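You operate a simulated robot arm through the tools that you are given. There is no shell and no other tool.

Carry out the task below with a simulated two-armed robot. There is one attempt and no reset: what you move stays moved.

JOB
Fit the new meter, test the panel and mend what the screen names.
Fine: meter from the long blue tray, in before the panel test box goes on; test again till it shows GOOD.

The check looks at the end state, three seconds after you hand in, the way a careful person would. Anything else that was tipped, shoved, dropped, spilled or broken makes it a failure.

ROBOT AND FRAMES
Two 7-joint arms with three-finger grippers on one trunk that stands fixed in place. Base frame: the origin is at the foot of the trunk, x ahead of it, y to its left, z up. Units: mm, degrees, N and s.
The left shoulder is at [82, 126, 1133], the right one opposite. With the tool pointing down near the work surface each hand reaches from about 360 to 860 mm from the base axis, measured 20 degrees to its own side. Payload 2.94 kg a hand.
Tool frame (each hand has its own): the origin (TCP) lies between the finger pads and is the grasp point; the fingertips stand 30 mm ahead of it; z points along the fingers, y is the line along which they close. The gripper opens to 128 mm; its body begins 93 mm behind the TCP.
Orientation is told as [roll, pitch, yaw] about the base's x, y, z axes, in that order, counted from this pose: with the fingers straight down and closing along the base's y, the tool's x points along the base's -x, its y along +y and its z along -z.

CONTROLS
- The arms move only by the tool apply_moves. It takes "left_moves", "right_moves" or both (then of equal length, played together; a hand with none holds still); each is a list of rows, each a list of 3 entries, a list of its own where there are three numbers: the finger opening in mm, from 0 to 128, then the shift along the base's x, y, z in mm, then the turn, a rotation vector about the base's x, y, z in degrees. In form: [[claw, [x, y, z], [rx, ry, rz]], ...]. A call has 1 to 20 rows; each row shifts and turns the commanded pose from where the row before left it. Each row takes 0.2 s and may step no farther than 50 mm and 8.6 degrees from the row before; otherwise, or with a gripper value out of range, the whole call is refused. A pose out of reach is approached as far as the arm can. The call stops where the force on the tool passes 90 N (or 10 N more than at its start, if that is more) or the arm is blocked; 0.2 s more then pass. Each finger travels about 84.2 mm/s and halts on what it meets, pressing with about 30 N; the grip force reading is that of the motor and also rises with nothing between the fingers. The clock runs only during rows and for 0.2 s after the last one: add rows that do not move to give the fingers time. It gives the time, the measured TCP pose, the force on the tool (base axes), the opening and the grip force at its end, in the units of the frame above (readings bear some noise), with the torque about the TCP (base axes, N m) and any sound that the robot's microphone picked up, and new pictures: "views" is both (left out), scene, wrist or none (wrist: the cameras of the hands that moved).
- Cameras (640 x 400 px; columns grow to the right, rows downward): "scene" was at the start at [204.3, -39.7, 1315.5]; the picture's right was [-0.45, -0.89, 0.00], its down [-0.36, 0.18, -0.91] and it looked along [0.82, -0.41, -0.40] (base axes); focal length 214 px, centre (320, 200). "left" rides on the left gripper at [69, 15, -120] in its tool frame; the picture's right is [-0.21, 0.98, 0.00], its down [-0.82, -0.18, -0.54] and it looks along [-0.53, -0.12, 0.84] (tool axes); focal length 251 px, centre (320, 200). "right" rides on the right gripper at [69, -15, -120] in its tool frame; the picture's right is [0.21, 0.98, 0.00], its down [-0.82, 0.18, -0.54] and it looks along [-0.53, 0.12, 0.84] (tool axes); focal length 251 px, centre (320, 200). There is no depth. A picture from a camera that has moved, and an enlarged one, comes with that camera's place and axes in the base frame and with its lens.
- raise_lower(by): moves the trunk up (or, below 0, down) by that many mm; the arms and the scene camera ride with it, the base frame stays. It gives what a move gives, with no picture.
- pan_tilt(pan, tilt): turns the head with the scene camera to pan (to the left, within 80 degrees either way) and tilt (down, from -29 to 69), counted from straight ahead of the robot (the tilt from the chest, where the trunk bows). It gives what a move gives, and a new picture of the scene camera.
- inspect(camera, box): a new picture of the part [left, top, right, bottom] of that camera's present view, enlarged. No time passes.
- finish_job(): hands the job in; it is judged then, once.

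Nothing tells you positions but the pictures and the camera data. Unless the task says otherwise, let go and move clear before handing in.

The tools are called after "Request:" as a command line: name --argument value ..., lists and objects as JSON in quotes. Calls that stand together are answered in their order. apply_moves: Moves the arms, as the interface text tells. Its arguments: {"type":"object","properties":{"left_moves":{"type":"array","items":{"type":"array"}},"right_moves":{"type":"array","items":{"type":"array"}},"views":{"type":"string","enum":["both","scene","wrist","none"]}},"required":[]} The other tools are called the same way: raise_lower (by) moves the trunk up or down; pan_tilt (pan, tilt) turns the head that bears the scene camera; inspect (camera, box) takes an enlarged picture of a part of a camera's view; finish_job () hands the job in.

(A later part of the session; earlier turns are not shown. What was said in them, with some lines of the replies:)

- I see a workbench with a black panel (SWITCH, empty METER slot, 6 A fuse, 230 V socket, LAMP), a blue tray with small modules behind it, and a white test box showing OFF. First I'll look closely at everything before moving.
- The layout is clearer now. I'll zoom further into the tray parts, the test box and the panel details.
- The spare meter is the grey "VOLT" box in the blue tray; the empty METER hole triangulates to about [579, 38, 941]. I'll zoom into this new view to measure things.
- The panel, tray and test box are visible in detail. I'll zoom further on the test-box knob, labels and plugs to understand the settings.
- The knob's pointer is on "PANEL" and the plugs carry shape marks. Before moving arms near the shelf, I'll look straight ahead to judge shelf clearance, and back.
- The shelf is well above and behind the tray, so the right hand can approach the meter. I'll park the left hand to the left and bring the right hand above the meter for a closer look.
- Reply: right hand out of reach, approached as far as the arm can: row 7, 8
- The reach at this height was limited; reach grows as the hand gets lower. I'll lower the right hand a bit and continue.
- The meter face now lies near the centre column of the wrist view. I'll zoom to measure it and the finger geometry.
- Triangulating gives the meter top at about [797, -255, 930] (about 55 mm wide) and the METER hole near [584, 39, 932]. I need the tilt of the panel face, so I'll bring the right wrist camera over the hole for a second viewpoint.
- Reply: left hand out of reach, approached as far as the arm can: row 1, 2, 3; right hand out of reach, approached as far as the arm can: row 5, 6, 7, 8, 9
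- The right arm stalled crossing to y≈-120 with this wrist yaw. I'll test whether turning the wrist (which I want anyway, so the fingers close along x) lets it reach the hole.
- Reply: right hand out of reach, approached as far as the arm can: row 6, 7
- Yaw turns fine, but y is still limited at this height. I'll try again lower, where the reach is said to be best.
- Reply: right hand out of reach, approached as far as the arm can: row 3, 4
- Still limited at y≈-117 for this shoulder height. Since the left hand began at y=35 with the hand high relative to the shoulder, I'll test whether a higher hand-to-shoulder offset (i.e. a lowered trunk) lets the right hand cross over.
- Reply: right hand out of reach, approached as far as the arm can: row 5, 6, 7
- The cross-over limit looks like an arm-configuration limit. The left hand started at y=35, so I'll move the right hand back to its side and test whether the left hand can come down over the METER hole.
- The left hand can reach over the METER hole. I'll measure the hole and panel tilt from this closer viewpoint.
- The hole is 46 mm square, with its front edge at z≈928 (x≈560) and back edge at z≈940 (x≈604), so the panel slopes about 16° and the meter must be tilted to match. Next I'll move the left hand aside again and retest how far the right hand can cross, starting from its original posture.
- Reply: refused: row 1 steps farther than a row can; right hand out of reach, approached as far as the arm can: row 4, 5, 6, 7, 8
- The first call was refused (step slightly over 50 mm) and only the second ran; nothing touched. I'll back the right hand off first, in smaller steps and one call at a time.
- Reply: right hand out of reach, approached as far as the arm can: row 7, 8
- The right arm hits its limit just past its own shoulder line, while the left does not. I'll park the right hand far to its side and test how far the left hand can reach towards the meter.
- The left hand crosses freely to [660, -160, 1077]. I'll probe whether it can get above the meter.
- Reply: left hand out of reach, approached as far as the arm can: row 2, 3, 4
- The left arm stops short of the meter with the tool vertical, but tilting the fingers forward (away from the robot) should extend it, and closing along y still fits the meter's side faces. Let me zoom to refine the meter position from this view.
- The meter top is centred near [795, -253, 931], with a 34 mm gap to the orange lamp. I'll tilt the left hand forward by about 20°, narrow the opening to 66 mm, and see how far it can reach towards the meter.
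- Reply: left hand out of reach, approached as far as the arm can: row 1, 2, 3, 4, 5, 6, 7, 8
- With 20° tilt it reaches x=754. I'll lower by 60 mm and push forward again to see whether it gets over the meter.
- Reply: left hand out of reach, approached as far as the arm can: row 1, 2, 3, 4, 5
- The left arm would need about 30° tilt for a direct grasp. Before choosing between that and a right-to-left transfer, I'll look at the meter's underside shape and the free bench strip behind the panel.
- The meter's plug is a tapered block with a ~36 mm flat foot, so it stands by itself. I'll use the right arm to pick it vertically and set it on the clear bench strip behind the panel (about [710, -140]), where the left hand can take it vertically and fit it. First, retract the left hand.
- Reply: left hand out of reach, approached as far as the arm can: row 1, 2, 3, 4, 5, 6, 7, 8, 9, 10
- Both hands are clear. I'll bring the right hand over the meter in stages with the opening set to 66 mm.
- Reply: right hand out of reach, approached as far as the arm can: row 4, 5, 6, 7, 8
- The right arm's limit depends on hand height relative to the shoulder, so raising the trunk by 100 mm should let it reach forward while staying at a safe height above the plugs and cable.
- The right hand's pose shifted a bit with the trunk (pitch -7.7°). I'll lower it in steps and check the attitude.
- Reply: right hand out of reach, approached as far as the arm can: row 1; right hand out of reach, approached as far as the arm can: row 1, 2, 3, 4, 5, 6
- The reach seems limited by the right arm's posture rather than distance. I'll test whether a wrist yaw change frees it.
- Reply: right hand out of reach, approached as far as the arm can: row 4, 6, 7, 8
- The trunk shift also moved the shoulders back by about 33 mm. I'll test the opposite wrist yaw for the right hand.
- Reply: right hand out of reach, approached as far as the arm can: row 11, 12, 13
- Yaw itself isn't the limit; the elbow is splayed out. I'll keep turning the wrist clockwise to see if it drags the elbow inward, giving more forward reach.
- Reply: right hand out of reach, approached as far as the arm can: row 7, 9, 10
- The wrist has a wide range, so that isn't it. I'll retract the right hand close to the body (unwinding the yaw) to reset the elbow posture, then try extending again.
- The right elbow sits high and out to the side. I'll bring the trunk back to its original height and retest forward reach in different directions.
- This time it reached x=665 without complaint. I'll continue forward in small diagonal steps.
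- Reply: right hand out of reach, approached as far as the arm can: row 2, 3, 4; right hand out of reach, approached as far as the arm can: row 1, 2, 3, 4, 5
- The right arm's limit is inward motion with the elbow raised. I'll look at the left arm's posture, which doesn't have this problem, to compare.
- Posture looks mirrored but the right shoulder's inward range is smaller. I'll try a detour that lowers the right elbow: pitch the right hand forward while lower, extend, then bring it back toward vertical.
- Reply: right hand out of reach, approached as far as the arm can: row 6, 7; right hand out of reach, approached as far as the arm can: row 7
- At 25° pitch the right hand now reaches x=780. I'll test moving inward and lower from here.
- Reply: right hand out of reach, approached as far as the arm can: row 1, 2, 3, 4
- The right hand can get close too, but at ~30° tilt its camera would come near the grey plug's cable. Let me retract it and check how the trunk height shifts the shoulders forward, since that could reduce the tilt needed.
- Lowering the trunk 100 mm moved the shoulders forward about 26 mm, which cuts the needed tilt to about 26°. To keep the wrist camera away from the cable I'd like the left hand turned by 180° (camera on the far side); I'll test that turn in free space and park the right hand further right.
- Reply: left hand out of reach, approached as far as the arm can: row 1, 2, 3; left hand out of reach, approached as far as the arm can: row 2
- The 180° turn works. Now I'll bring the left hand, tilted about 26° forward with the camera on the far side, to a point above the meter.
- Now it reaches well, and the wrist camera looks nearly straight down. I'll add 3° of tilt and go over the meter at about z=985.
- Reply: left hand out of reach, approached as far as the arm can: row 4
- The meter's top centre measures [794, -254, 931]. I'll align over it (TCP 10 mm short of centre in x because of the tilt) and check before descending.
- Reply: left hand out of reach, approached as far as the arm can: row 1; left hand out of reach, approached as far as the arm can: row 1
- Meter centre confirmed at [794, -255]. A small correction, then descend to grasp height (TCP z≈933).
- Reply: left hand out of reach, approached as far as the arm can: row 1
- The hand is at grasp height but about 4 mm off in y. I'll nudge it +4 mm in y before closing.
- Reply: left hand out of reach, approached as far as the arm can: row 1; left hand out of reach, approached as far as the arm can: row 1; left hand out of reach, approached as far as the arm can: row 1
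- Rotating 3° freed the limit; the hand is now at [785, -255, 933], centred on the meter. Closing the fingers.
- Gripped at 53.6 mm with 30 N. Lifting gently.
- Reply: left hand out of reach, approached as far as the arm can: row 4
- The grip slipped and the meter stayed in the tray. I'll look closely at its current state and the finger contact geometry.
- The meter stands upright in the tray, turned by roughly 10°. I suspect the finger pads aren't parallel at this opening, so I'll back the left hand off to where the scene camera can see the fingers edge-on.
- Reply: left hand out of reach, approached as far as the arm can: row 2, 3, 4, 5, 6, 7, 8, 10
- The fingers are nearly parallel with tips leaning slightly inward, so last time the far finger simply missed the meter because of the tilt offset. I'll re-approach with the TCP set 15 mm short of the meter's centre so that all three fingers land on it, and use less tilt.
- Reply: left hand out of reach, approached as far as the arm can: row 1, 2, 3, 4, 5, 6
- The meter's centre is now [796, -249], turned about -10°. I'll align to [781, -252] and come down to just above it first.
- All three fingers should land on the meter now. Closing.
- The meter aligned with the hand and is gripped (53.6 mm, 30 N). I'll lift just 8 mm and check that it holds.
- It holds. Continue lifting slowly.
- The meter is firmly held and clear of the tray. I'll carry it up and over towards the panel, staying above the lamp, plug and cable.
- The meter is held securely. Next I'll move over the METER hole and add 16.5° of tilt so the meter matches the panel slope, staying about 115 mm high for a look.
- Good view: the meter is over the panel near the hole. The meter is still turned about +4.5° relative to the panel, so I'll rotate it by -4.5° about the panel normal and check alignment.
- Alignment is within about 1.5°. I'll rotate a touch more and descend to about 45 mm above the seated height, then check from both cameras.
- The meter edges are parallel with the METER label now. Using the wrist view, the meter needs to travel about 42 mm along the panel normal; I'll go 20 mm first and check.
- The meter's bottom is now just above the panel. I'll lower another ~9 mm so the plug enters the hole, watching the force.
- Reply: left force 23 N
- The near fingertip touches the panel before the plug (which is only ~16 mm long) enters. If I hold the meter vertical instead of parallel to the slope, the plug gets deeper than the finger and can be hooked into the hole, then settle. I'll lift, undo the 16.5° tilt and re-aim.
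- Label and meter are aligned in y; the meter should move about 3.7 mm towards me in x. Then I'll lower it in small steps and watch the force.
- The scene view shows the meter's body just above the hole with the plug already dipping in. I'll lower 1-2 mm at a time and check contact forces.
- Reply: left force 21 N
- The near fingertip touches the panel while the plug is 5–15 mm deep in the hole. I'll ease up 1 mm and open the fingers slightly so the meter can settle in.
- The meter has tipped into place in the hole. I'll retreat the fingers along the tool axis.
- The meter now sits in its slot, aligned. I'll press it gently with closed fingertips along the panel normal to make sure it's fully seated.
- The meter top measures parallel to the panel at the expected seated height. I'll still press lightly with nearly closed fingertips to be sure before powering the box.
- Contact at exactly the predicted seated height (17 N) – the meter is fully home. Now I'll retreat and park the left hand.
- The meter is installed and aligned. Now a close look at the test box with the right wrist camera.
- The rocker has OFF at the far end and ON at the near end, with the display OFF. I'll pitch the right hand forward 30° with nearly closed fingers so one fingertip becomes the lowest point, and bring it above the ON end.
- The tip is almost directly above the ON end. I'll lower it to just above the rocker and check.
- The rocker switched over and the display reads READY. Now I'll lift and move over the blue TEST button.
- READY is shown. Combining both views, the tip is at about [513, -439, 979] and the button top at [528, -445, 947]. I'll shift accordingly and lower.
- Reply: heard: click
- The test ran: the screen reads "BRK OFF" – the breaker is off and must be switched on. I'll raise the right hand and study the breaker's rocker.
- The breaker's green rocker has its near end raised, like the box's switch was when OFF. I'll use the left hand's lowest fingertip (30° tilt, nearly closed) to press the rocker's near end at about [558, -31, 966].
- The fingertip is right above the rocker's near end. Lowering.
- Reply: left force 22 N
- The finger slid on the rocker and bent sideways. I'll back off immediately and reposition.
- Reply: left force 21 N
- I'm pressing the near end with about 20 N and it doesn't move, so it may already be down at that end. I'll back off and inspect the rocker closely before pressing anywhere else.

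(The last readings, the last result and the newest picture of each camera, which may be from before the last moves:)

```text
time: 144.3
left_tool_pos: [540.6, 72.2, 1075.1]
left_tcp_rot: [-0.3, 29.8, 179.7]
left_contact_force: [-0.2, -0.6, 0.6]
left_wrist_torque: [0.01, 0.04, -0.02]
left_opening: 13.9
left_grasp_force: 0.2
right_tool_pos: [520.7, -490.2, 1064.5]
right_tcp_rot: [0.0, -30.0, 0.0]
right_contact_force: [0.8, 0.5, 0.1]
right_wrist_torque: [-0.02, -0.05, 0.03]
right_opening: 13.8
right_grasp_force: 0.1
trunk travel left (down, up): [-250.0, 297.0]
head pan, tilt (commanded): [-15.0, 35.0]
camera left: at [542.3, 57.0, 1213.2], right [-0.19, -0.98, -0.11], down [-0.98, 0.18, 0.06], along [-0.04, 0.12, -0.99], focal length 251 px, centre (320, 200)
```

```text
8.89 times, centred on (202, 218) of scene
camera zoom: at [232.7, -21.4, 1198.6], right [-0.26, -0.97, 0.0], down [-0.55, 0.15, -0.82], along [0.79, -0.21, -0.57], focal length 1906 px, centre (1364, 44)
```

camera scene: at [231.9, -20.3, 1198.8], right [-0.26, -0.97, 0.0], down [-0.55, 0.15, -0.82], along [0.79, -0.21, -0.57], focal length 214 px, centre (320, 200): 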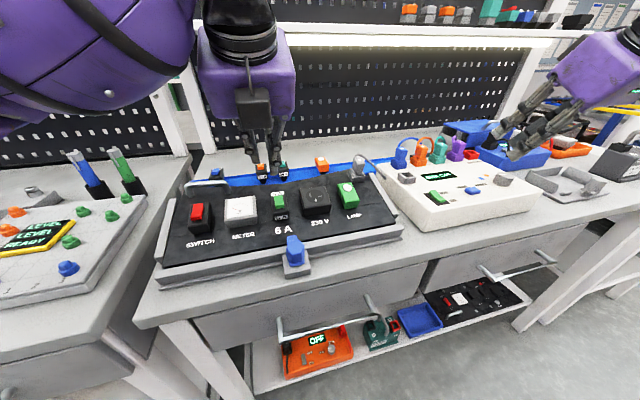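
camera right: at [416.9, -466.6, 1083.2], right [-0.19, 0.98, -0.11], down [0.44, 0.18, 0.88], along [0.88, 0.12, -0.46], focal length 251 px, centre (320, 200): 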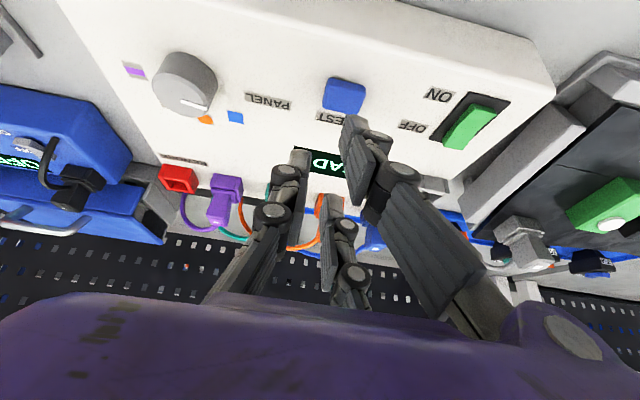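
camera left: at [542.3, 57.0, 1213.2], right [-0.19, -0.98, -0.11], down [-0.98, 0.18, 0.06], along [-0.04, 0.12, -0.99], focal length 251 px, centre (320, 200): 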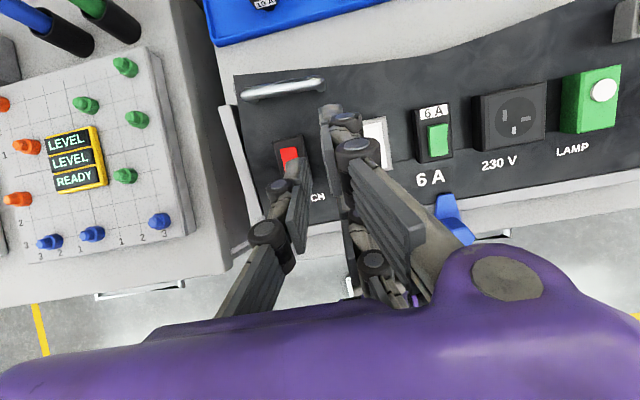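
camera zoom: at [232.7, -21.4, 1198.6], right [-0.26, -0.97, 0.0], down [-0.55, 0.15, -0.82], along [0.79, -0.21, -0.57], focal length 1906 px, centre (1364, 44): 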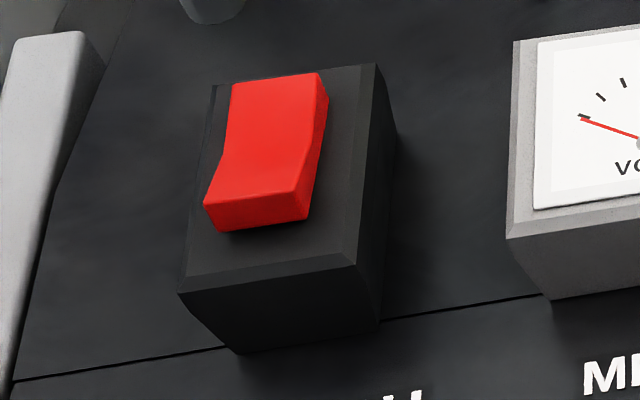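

The rocker's far end now covers part of the upper "6 A" label – it has flipped, so the breaker is on. Now press TEST again with the right hand.

Request:
apply_moves --right_moves '[[14, [14, 17, -20], [0, 0, 0]], [14, [14.5, 16, -22], [0, 0, 0]], [14, [0, 0, -20], [0, 0, 0]], [14, [0, 0, -10], [0, 0, 0]], [14, [0, 0, 0], [0, 0, 0]]]' --views "none"

Request:
inspect --camera "scene" --box '[400, 140, 540, 225]'

```text
time: 145.5
left_tool_pos: [541.7, 71.8, 1075.5]
left_tcp_rot: [-0.2, 30.0, 179.8]
left_contact_force: [0.3, 0.6, -0.1]
left_wrist_torque: [0.0, 0.02, -0.01]
left_opening: 13.9
left_grasp_force: 0.0
right_tool_pos: [548.3, -454.7, 994.1]
right_tcp_rot: [0.0, -30.1, 0.1]
right_contact_force: [-0.6, 0.1, -0.5]
right_wrist_torque: [-0.03, -0.02, -0.03]
right_opening: 13.8
right_grasp_force: 0.1
trunk travel left (down, up): [-250.0, 297.0]
head pan, tilt (commanded): [-15.0, 35.0]
```

```text
4.57 times, centred on (470, 182) of scene
camera zoom: at [232.2, -20.9, 1198.8], right [-0.26, -0.97, 0.0], down [-0.55, 0.15, -0.82], along [0.79, -0.21, -0.57], focal length 980 px, centre (-366, 280)
```

zoom: 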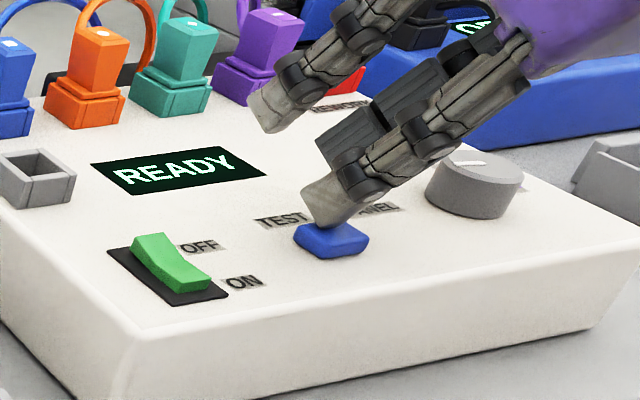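

The display has gone back to READY after the breaker change. Pressing TEST.

Request:
apply_moves --right_moves '[[14, [0, 0, -4], [0, 0, 0]], [14, [0, 0, -4], [0, 0, 0]], [14, [0, 0, 0], [0, 0, 0]]]' --views "none"

Request:
inspect --camera "scene" --box '[400, 140, 540, 225]'

```text
time: 146.3
left_tool_pos: [540.9, 72.1, 1075.1]
left_tcp_rot: [-0.2, 29.8, 179.9]
left_contact_force: [0.5, -0.2, 0.1]
left_wrist_torque: [0.0, -0.01, -0.01]
left_opening: 14.0
left_grasp_force: 0.1
right_tool_pos: [548.2, -453.7, 987.9]
right_tcp_rot: [-0.1, -30.3, 0.1]
right_contact_force: [1.4, 0.2, 8.3]
right_wrist_torque: [0.06, 0.09, 0.01]
right_opening: 12.9
right_grasp_force: 0.1
trunk travel left (down, up): [-250.0, 297.0]
head pan, tilt (commanded): [-15.0, 35.0]
heard: click
```

```text
4.57 times, centred on (470, 182) of scene
camera zoom: at [231.7, -20.4, 1198.9], right [-0.26, -0.97, 0.0], down [-0.55, 0.15, -0.82], along [0.79, -0.21, -0.57], focal length 980 px, centre (-366, 280)
```

zoom: 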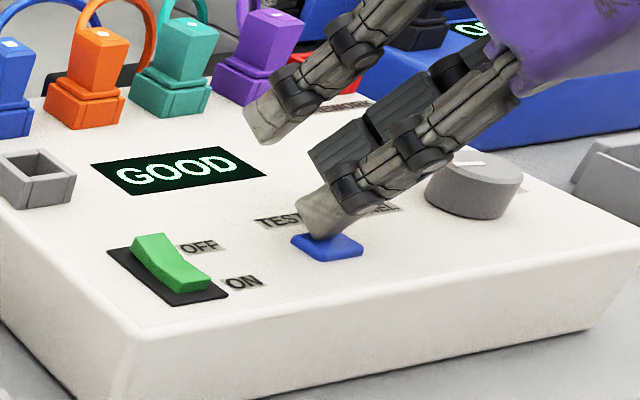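

The screen shows GOOD. I'll lift the right hand clear and check that everything stays in order.

Request:
apply_moves --right_moves '[[14, [0, 0, 12], [0, 0, 0]], [14, [-10, -10, 30], [0, 0, 0]], [20, [-30, -20, 35], [0, 7.5, 0]], [40, [-30, -10, 35], [0, 7.5, 0]], [66, [-20, 0, 30], [0, 7.5, 0]], [66, [0, 0, 0], [0, 7.5, 0]], [66, [0, 0, 0], [0, 0, 0]]]' --left_moves '[[14, [-10, 40, 20], [0, 0, 0]], [14, [0, 45, 10], [0, 7.5, 0]], [30, [0, 45, 5], [0, 7.5, 0]], [60, [0, 45, 0], [0, 7.5, 0]], [66, [0, 40, 0], [0, 7.4, 0]], [66, [0, 0, 0], [0, 0, 0]], [66, [0, 0, 0], [0, 0, 0]]]' --views "scene"

Request:
inspect --camera "scene" --box '[370, 120, 560, 240]'

Request:
inspect --camera "scene" --box '[150, 150, 390, 290]'

```text
refused: row 3 steps farther than a row can; nothing moved
```

```text
3.33 times, centred on (465, 180) of scene
camera zoom: at [231.7, -20.4, 1198.9], right [-0.26, -0.97, 0.0], down [-0.55, 0.15, -0.82], along [0.79, -0.21, -0.57], focal length 715 px, centre (-163, 267)
```

zoom: 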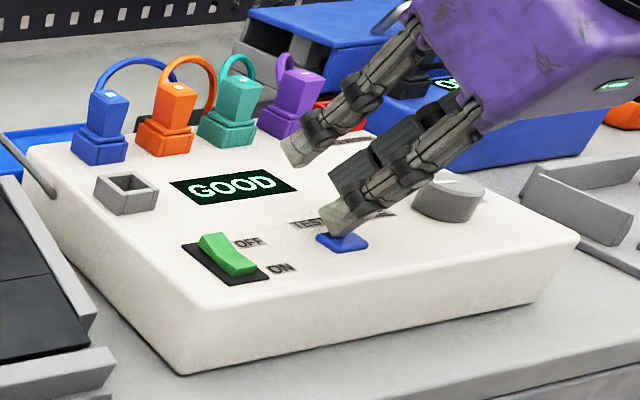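

```text
2.67 times, centred on (270, 220) of scene
camera zoom: at [231.7, -20.4, 1198.9], right [-0.26, -0.97, 0.0], down [-0.55, 0.15, -0.82], along [0.79, -0.21, -0.57], focal length 572 px, centre (453, 147)
```

zoom: 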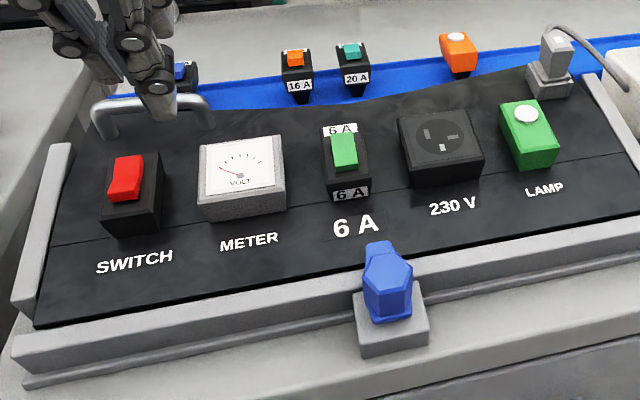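

That step was slightly too large, so nothing moved; I'll redo the retreat with smaller steps. GOOD is still displayed.

Request:
apply_moves --right_moves '[[14, [0, 0, 12], [0, 0, 0]], [14, [-8, -8, 28], [0, 0, 0]], [20, [-20, -15, 30], [0, 7.5, 0]], [40, [-25, -10, 30], [0, 7.5, 0]], [66, [-20, 0, 25], [0, 7.5, 0]], [66, [0, 0, 0], [0, 7.5, 0]], [66, [0, 0, 0], [0, 0, 0]]]' --left_moves '[[14, [-10, 30, 20], [0, 0, 0]], [14, [0, 40, 10], [0, 7.5, 0]], [30, [0, 40, 5], [0, 7.5, 0]], [60, [0, 40, 0], [0, 7.5, 0]], [66, [0, 40, 0], [0, 7.4, 0]], [66, [0, 20, 0], [0, 0, 0]], [66, [0, 0, 0], [0, 0, 0]]]' --views "scene"

Request:
inspect --camera "scene" --box '[370, 120, 560, 240]'

Request:
inspect --camera "scene" --box '[150, 150, 390, 290]'

```text
time: 147.9
left_tool_pos: [529.2, 283.5, 1114.5]
left_tcp_rot: [-0.1, 0.0, 179.8]
left_contact_force: [0.1, -0.1, -0.5]
left_wrist_torque: [-0.02, -0.03, -0.01]
left_opening: 66.2
left_grasp_force: 0.1
right_tool_pos: [475.1, -488.9, 1110.2]
right_tcp_rot: [0.0, 0.1, 0.0]
right_contact_force: [0.1, -0.2, 0.8]
right_wrist_torque: [-0.02, 0.0, 0.01]
right_opening: 66.1
right_grasp_force: 0.0
trunk travel left (down, up): [-250.0, 297.0]
head pan, tilt (commanded): [-15.0, 35.0]
camera scene: at [231.4, -20.8, 1198.9], right [-0.26, -0.97, 0.0], down [-0.55, 0.15, -0.82], along [0.79, -0.21, -0.57], focal length 214 px, centre (320, 200)
```

scene: 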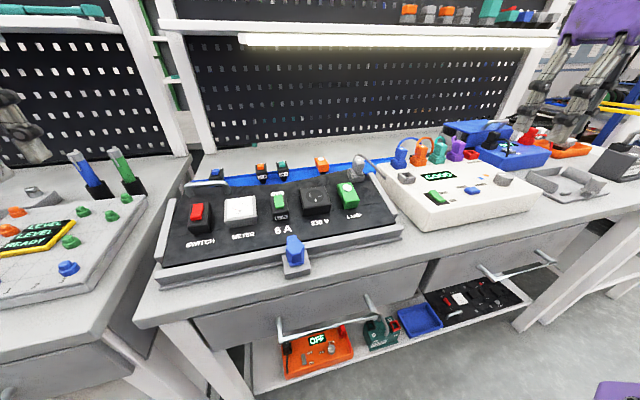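

```text
3.33 times, centred on (465, 180) of scene
camera zoom: at [231.4, -20.8, 1198.9], right [-0.26, -0.97, 0.0], down [-0.55, 0.15, -0.82], along [0.79, -0.21, -0.57], focal length 715 px, centre (-163, 267)
```

zoom: 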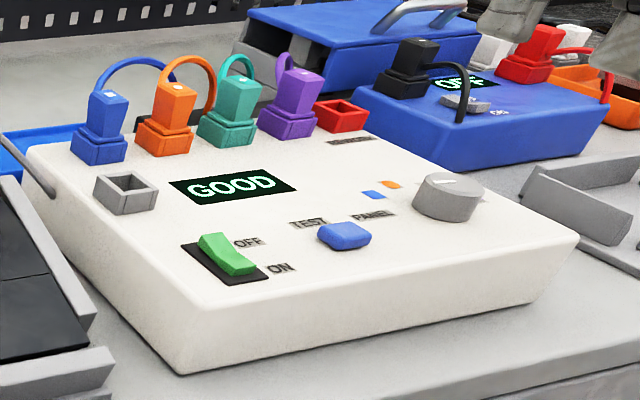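

```text
2.67 times, centred on (270, 220) of scene
camera zoom: at [231.4, -20.8, 1198.9], right [-0.26, -0.97, 0.0], down [-0.55, 0.15, -0.82], along [0.79, -0.21, -0.57], focal length 572 px, centre (453, 147)
```

zoom: 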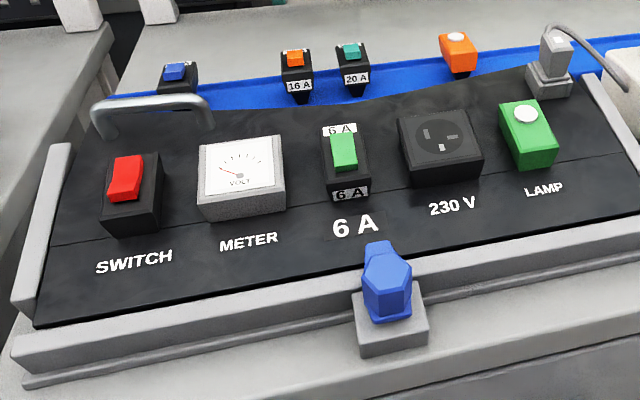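

GOOD stays on with the hands clear. A last look around to make sure nothing else was disturbed.

Request:
pan_tilt --pan 0 --tilt 40

Request:
inspect --camera "scene" --box '[0, 100, 250, 280]'

Request:
inspect --camera "scene" --box '[240, 100, 460, 260]'

Request:
inspect --camera "scene" --box '[430, 90, 640, 250]'

```text
time: 148.7
left_tool_pos: [530.3, 282.4, 1114.3]
left_tcp_rot: [-0.1, 0.0, 179.8]
left_contact_force: [-0.2, 0.0, -0.2]
left_wrist_torque: [0.03, -0.01, 0.0]
left_opening: 65.7
left_grasp_force: 0.1
right_tool_pos: [476.4, -487.9, 1110.5]
right_tcp_rot: [0.1, -0.1, 0.1]
right_contact_force: [0.0, -0.7, 0.6]
right_wrist_torque: [0.0, -0.03, 0.0]
right_opening: 66.2
right_grasp_force: 0.1
trunk travel left (down, up): [-250.0, 297.0]
head pan, tilt (commanded): [0.0, 40.0]
camera scene: at [232.2, 1.8, 1191.2], right [0.0, -1.0, 0.0], down [-0.64, 0.0, -0.77], along [0.77, 0.0, -0.64], focal length 214 px, centre (320, 200)
```

scene: 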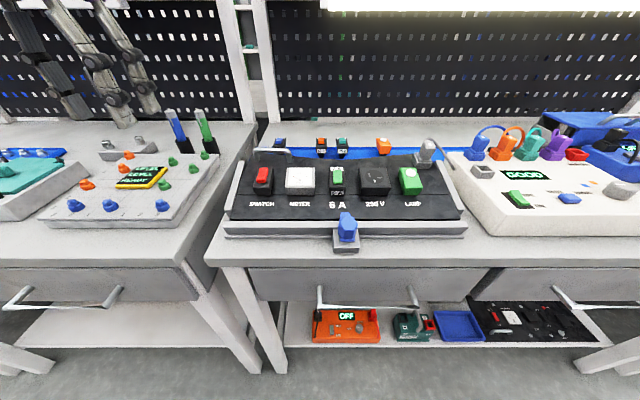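

```text
2.22 times, centred on (125, 190) of scene
camera zoom: at [232.2, 1.8, 1191.2], right [0.0, -1.0, 0.0], down [-0.64, 0.0, -0.77], along [0.77, 0.0, -0.64], focal length 477 px, centre (753, 222)
```

zoom: 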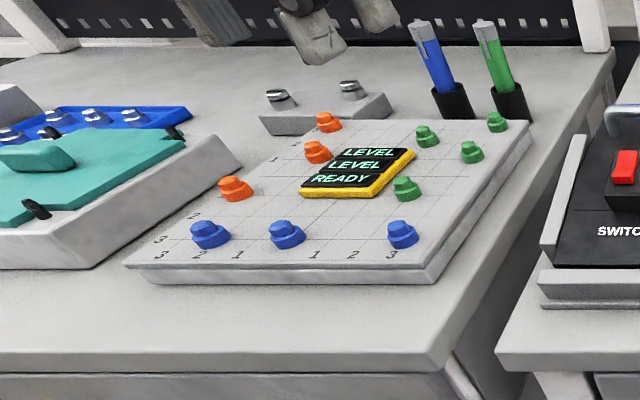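

```text
2.50 times, centred on (350, 180) of scene
camera zoom: at [232.2, 1.8, 1191.2], right [0.0, -1.0, 0.0], down [-0.64, 0.0, -0.77], along [0.77, 0.0, -0.64], focal length 536 px, centre (245, 250)
```

zoom: 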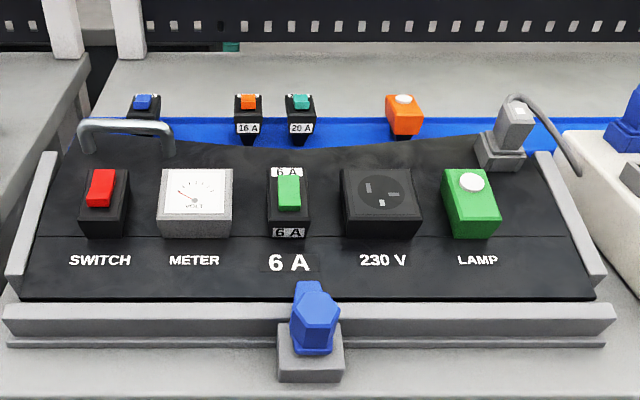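

```text
2.50 times, centred on (535, 170) of scene
camera zoom: at [232.2, 1.8, 1191.2], right [0.0, -1.0, 0.0], down [-0.64, 0.0, -0.77], along [0.77, 0.0, -0.64], focal length 536 px, centre (-218, 275)
```

zoom: 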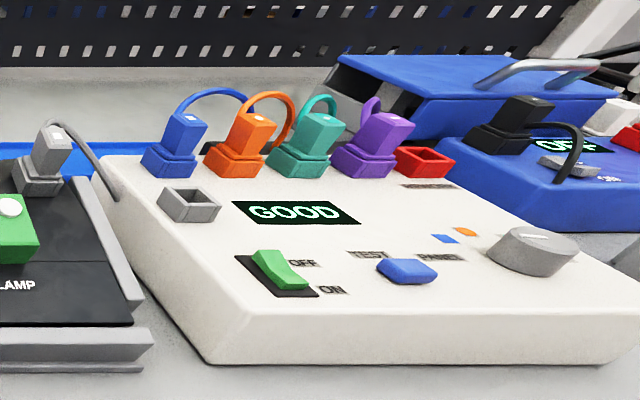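

The meter is fitted in its slot, the breaker is switched on, and the test box reads GOOD. Nothing else looks moved, and both hands are clear. Handing in.

Request:
finish_job

```text
The job is handed in.
```

The new VOLT meter is fitted, the panel is mended, and the test box reads GOOD. I've handed the job in.

- **Meter:** I took it from the long blue tray and seated it in the METER slot before switching the test box on. I then pressed it with about 17 N, and it stopped at the height expected for a fully seated meter. My first grip slipped, and the meter turned about 10° in the tray. I picked it up again with a better grip.
- **First test:** The screen read "BRK OFF".
- **Mend:** I pressed the near end of the 6 A breaker's rocker to turn it on. On the first try my finger slid off to one side, so I backed off and pressed again. The rocker flipped and the display went back to READY.
- **Second test:** The screen read GOOD and still did with both hands clear.

In the final look around, the other tray parts, the plugs and cables and the neighbouring bench looked undisturbed. I left the test box on with GOOD showing. I didn't touch the red SWITCH, because the screen never named it. The trunk is still about 100 mm lower than where it started.
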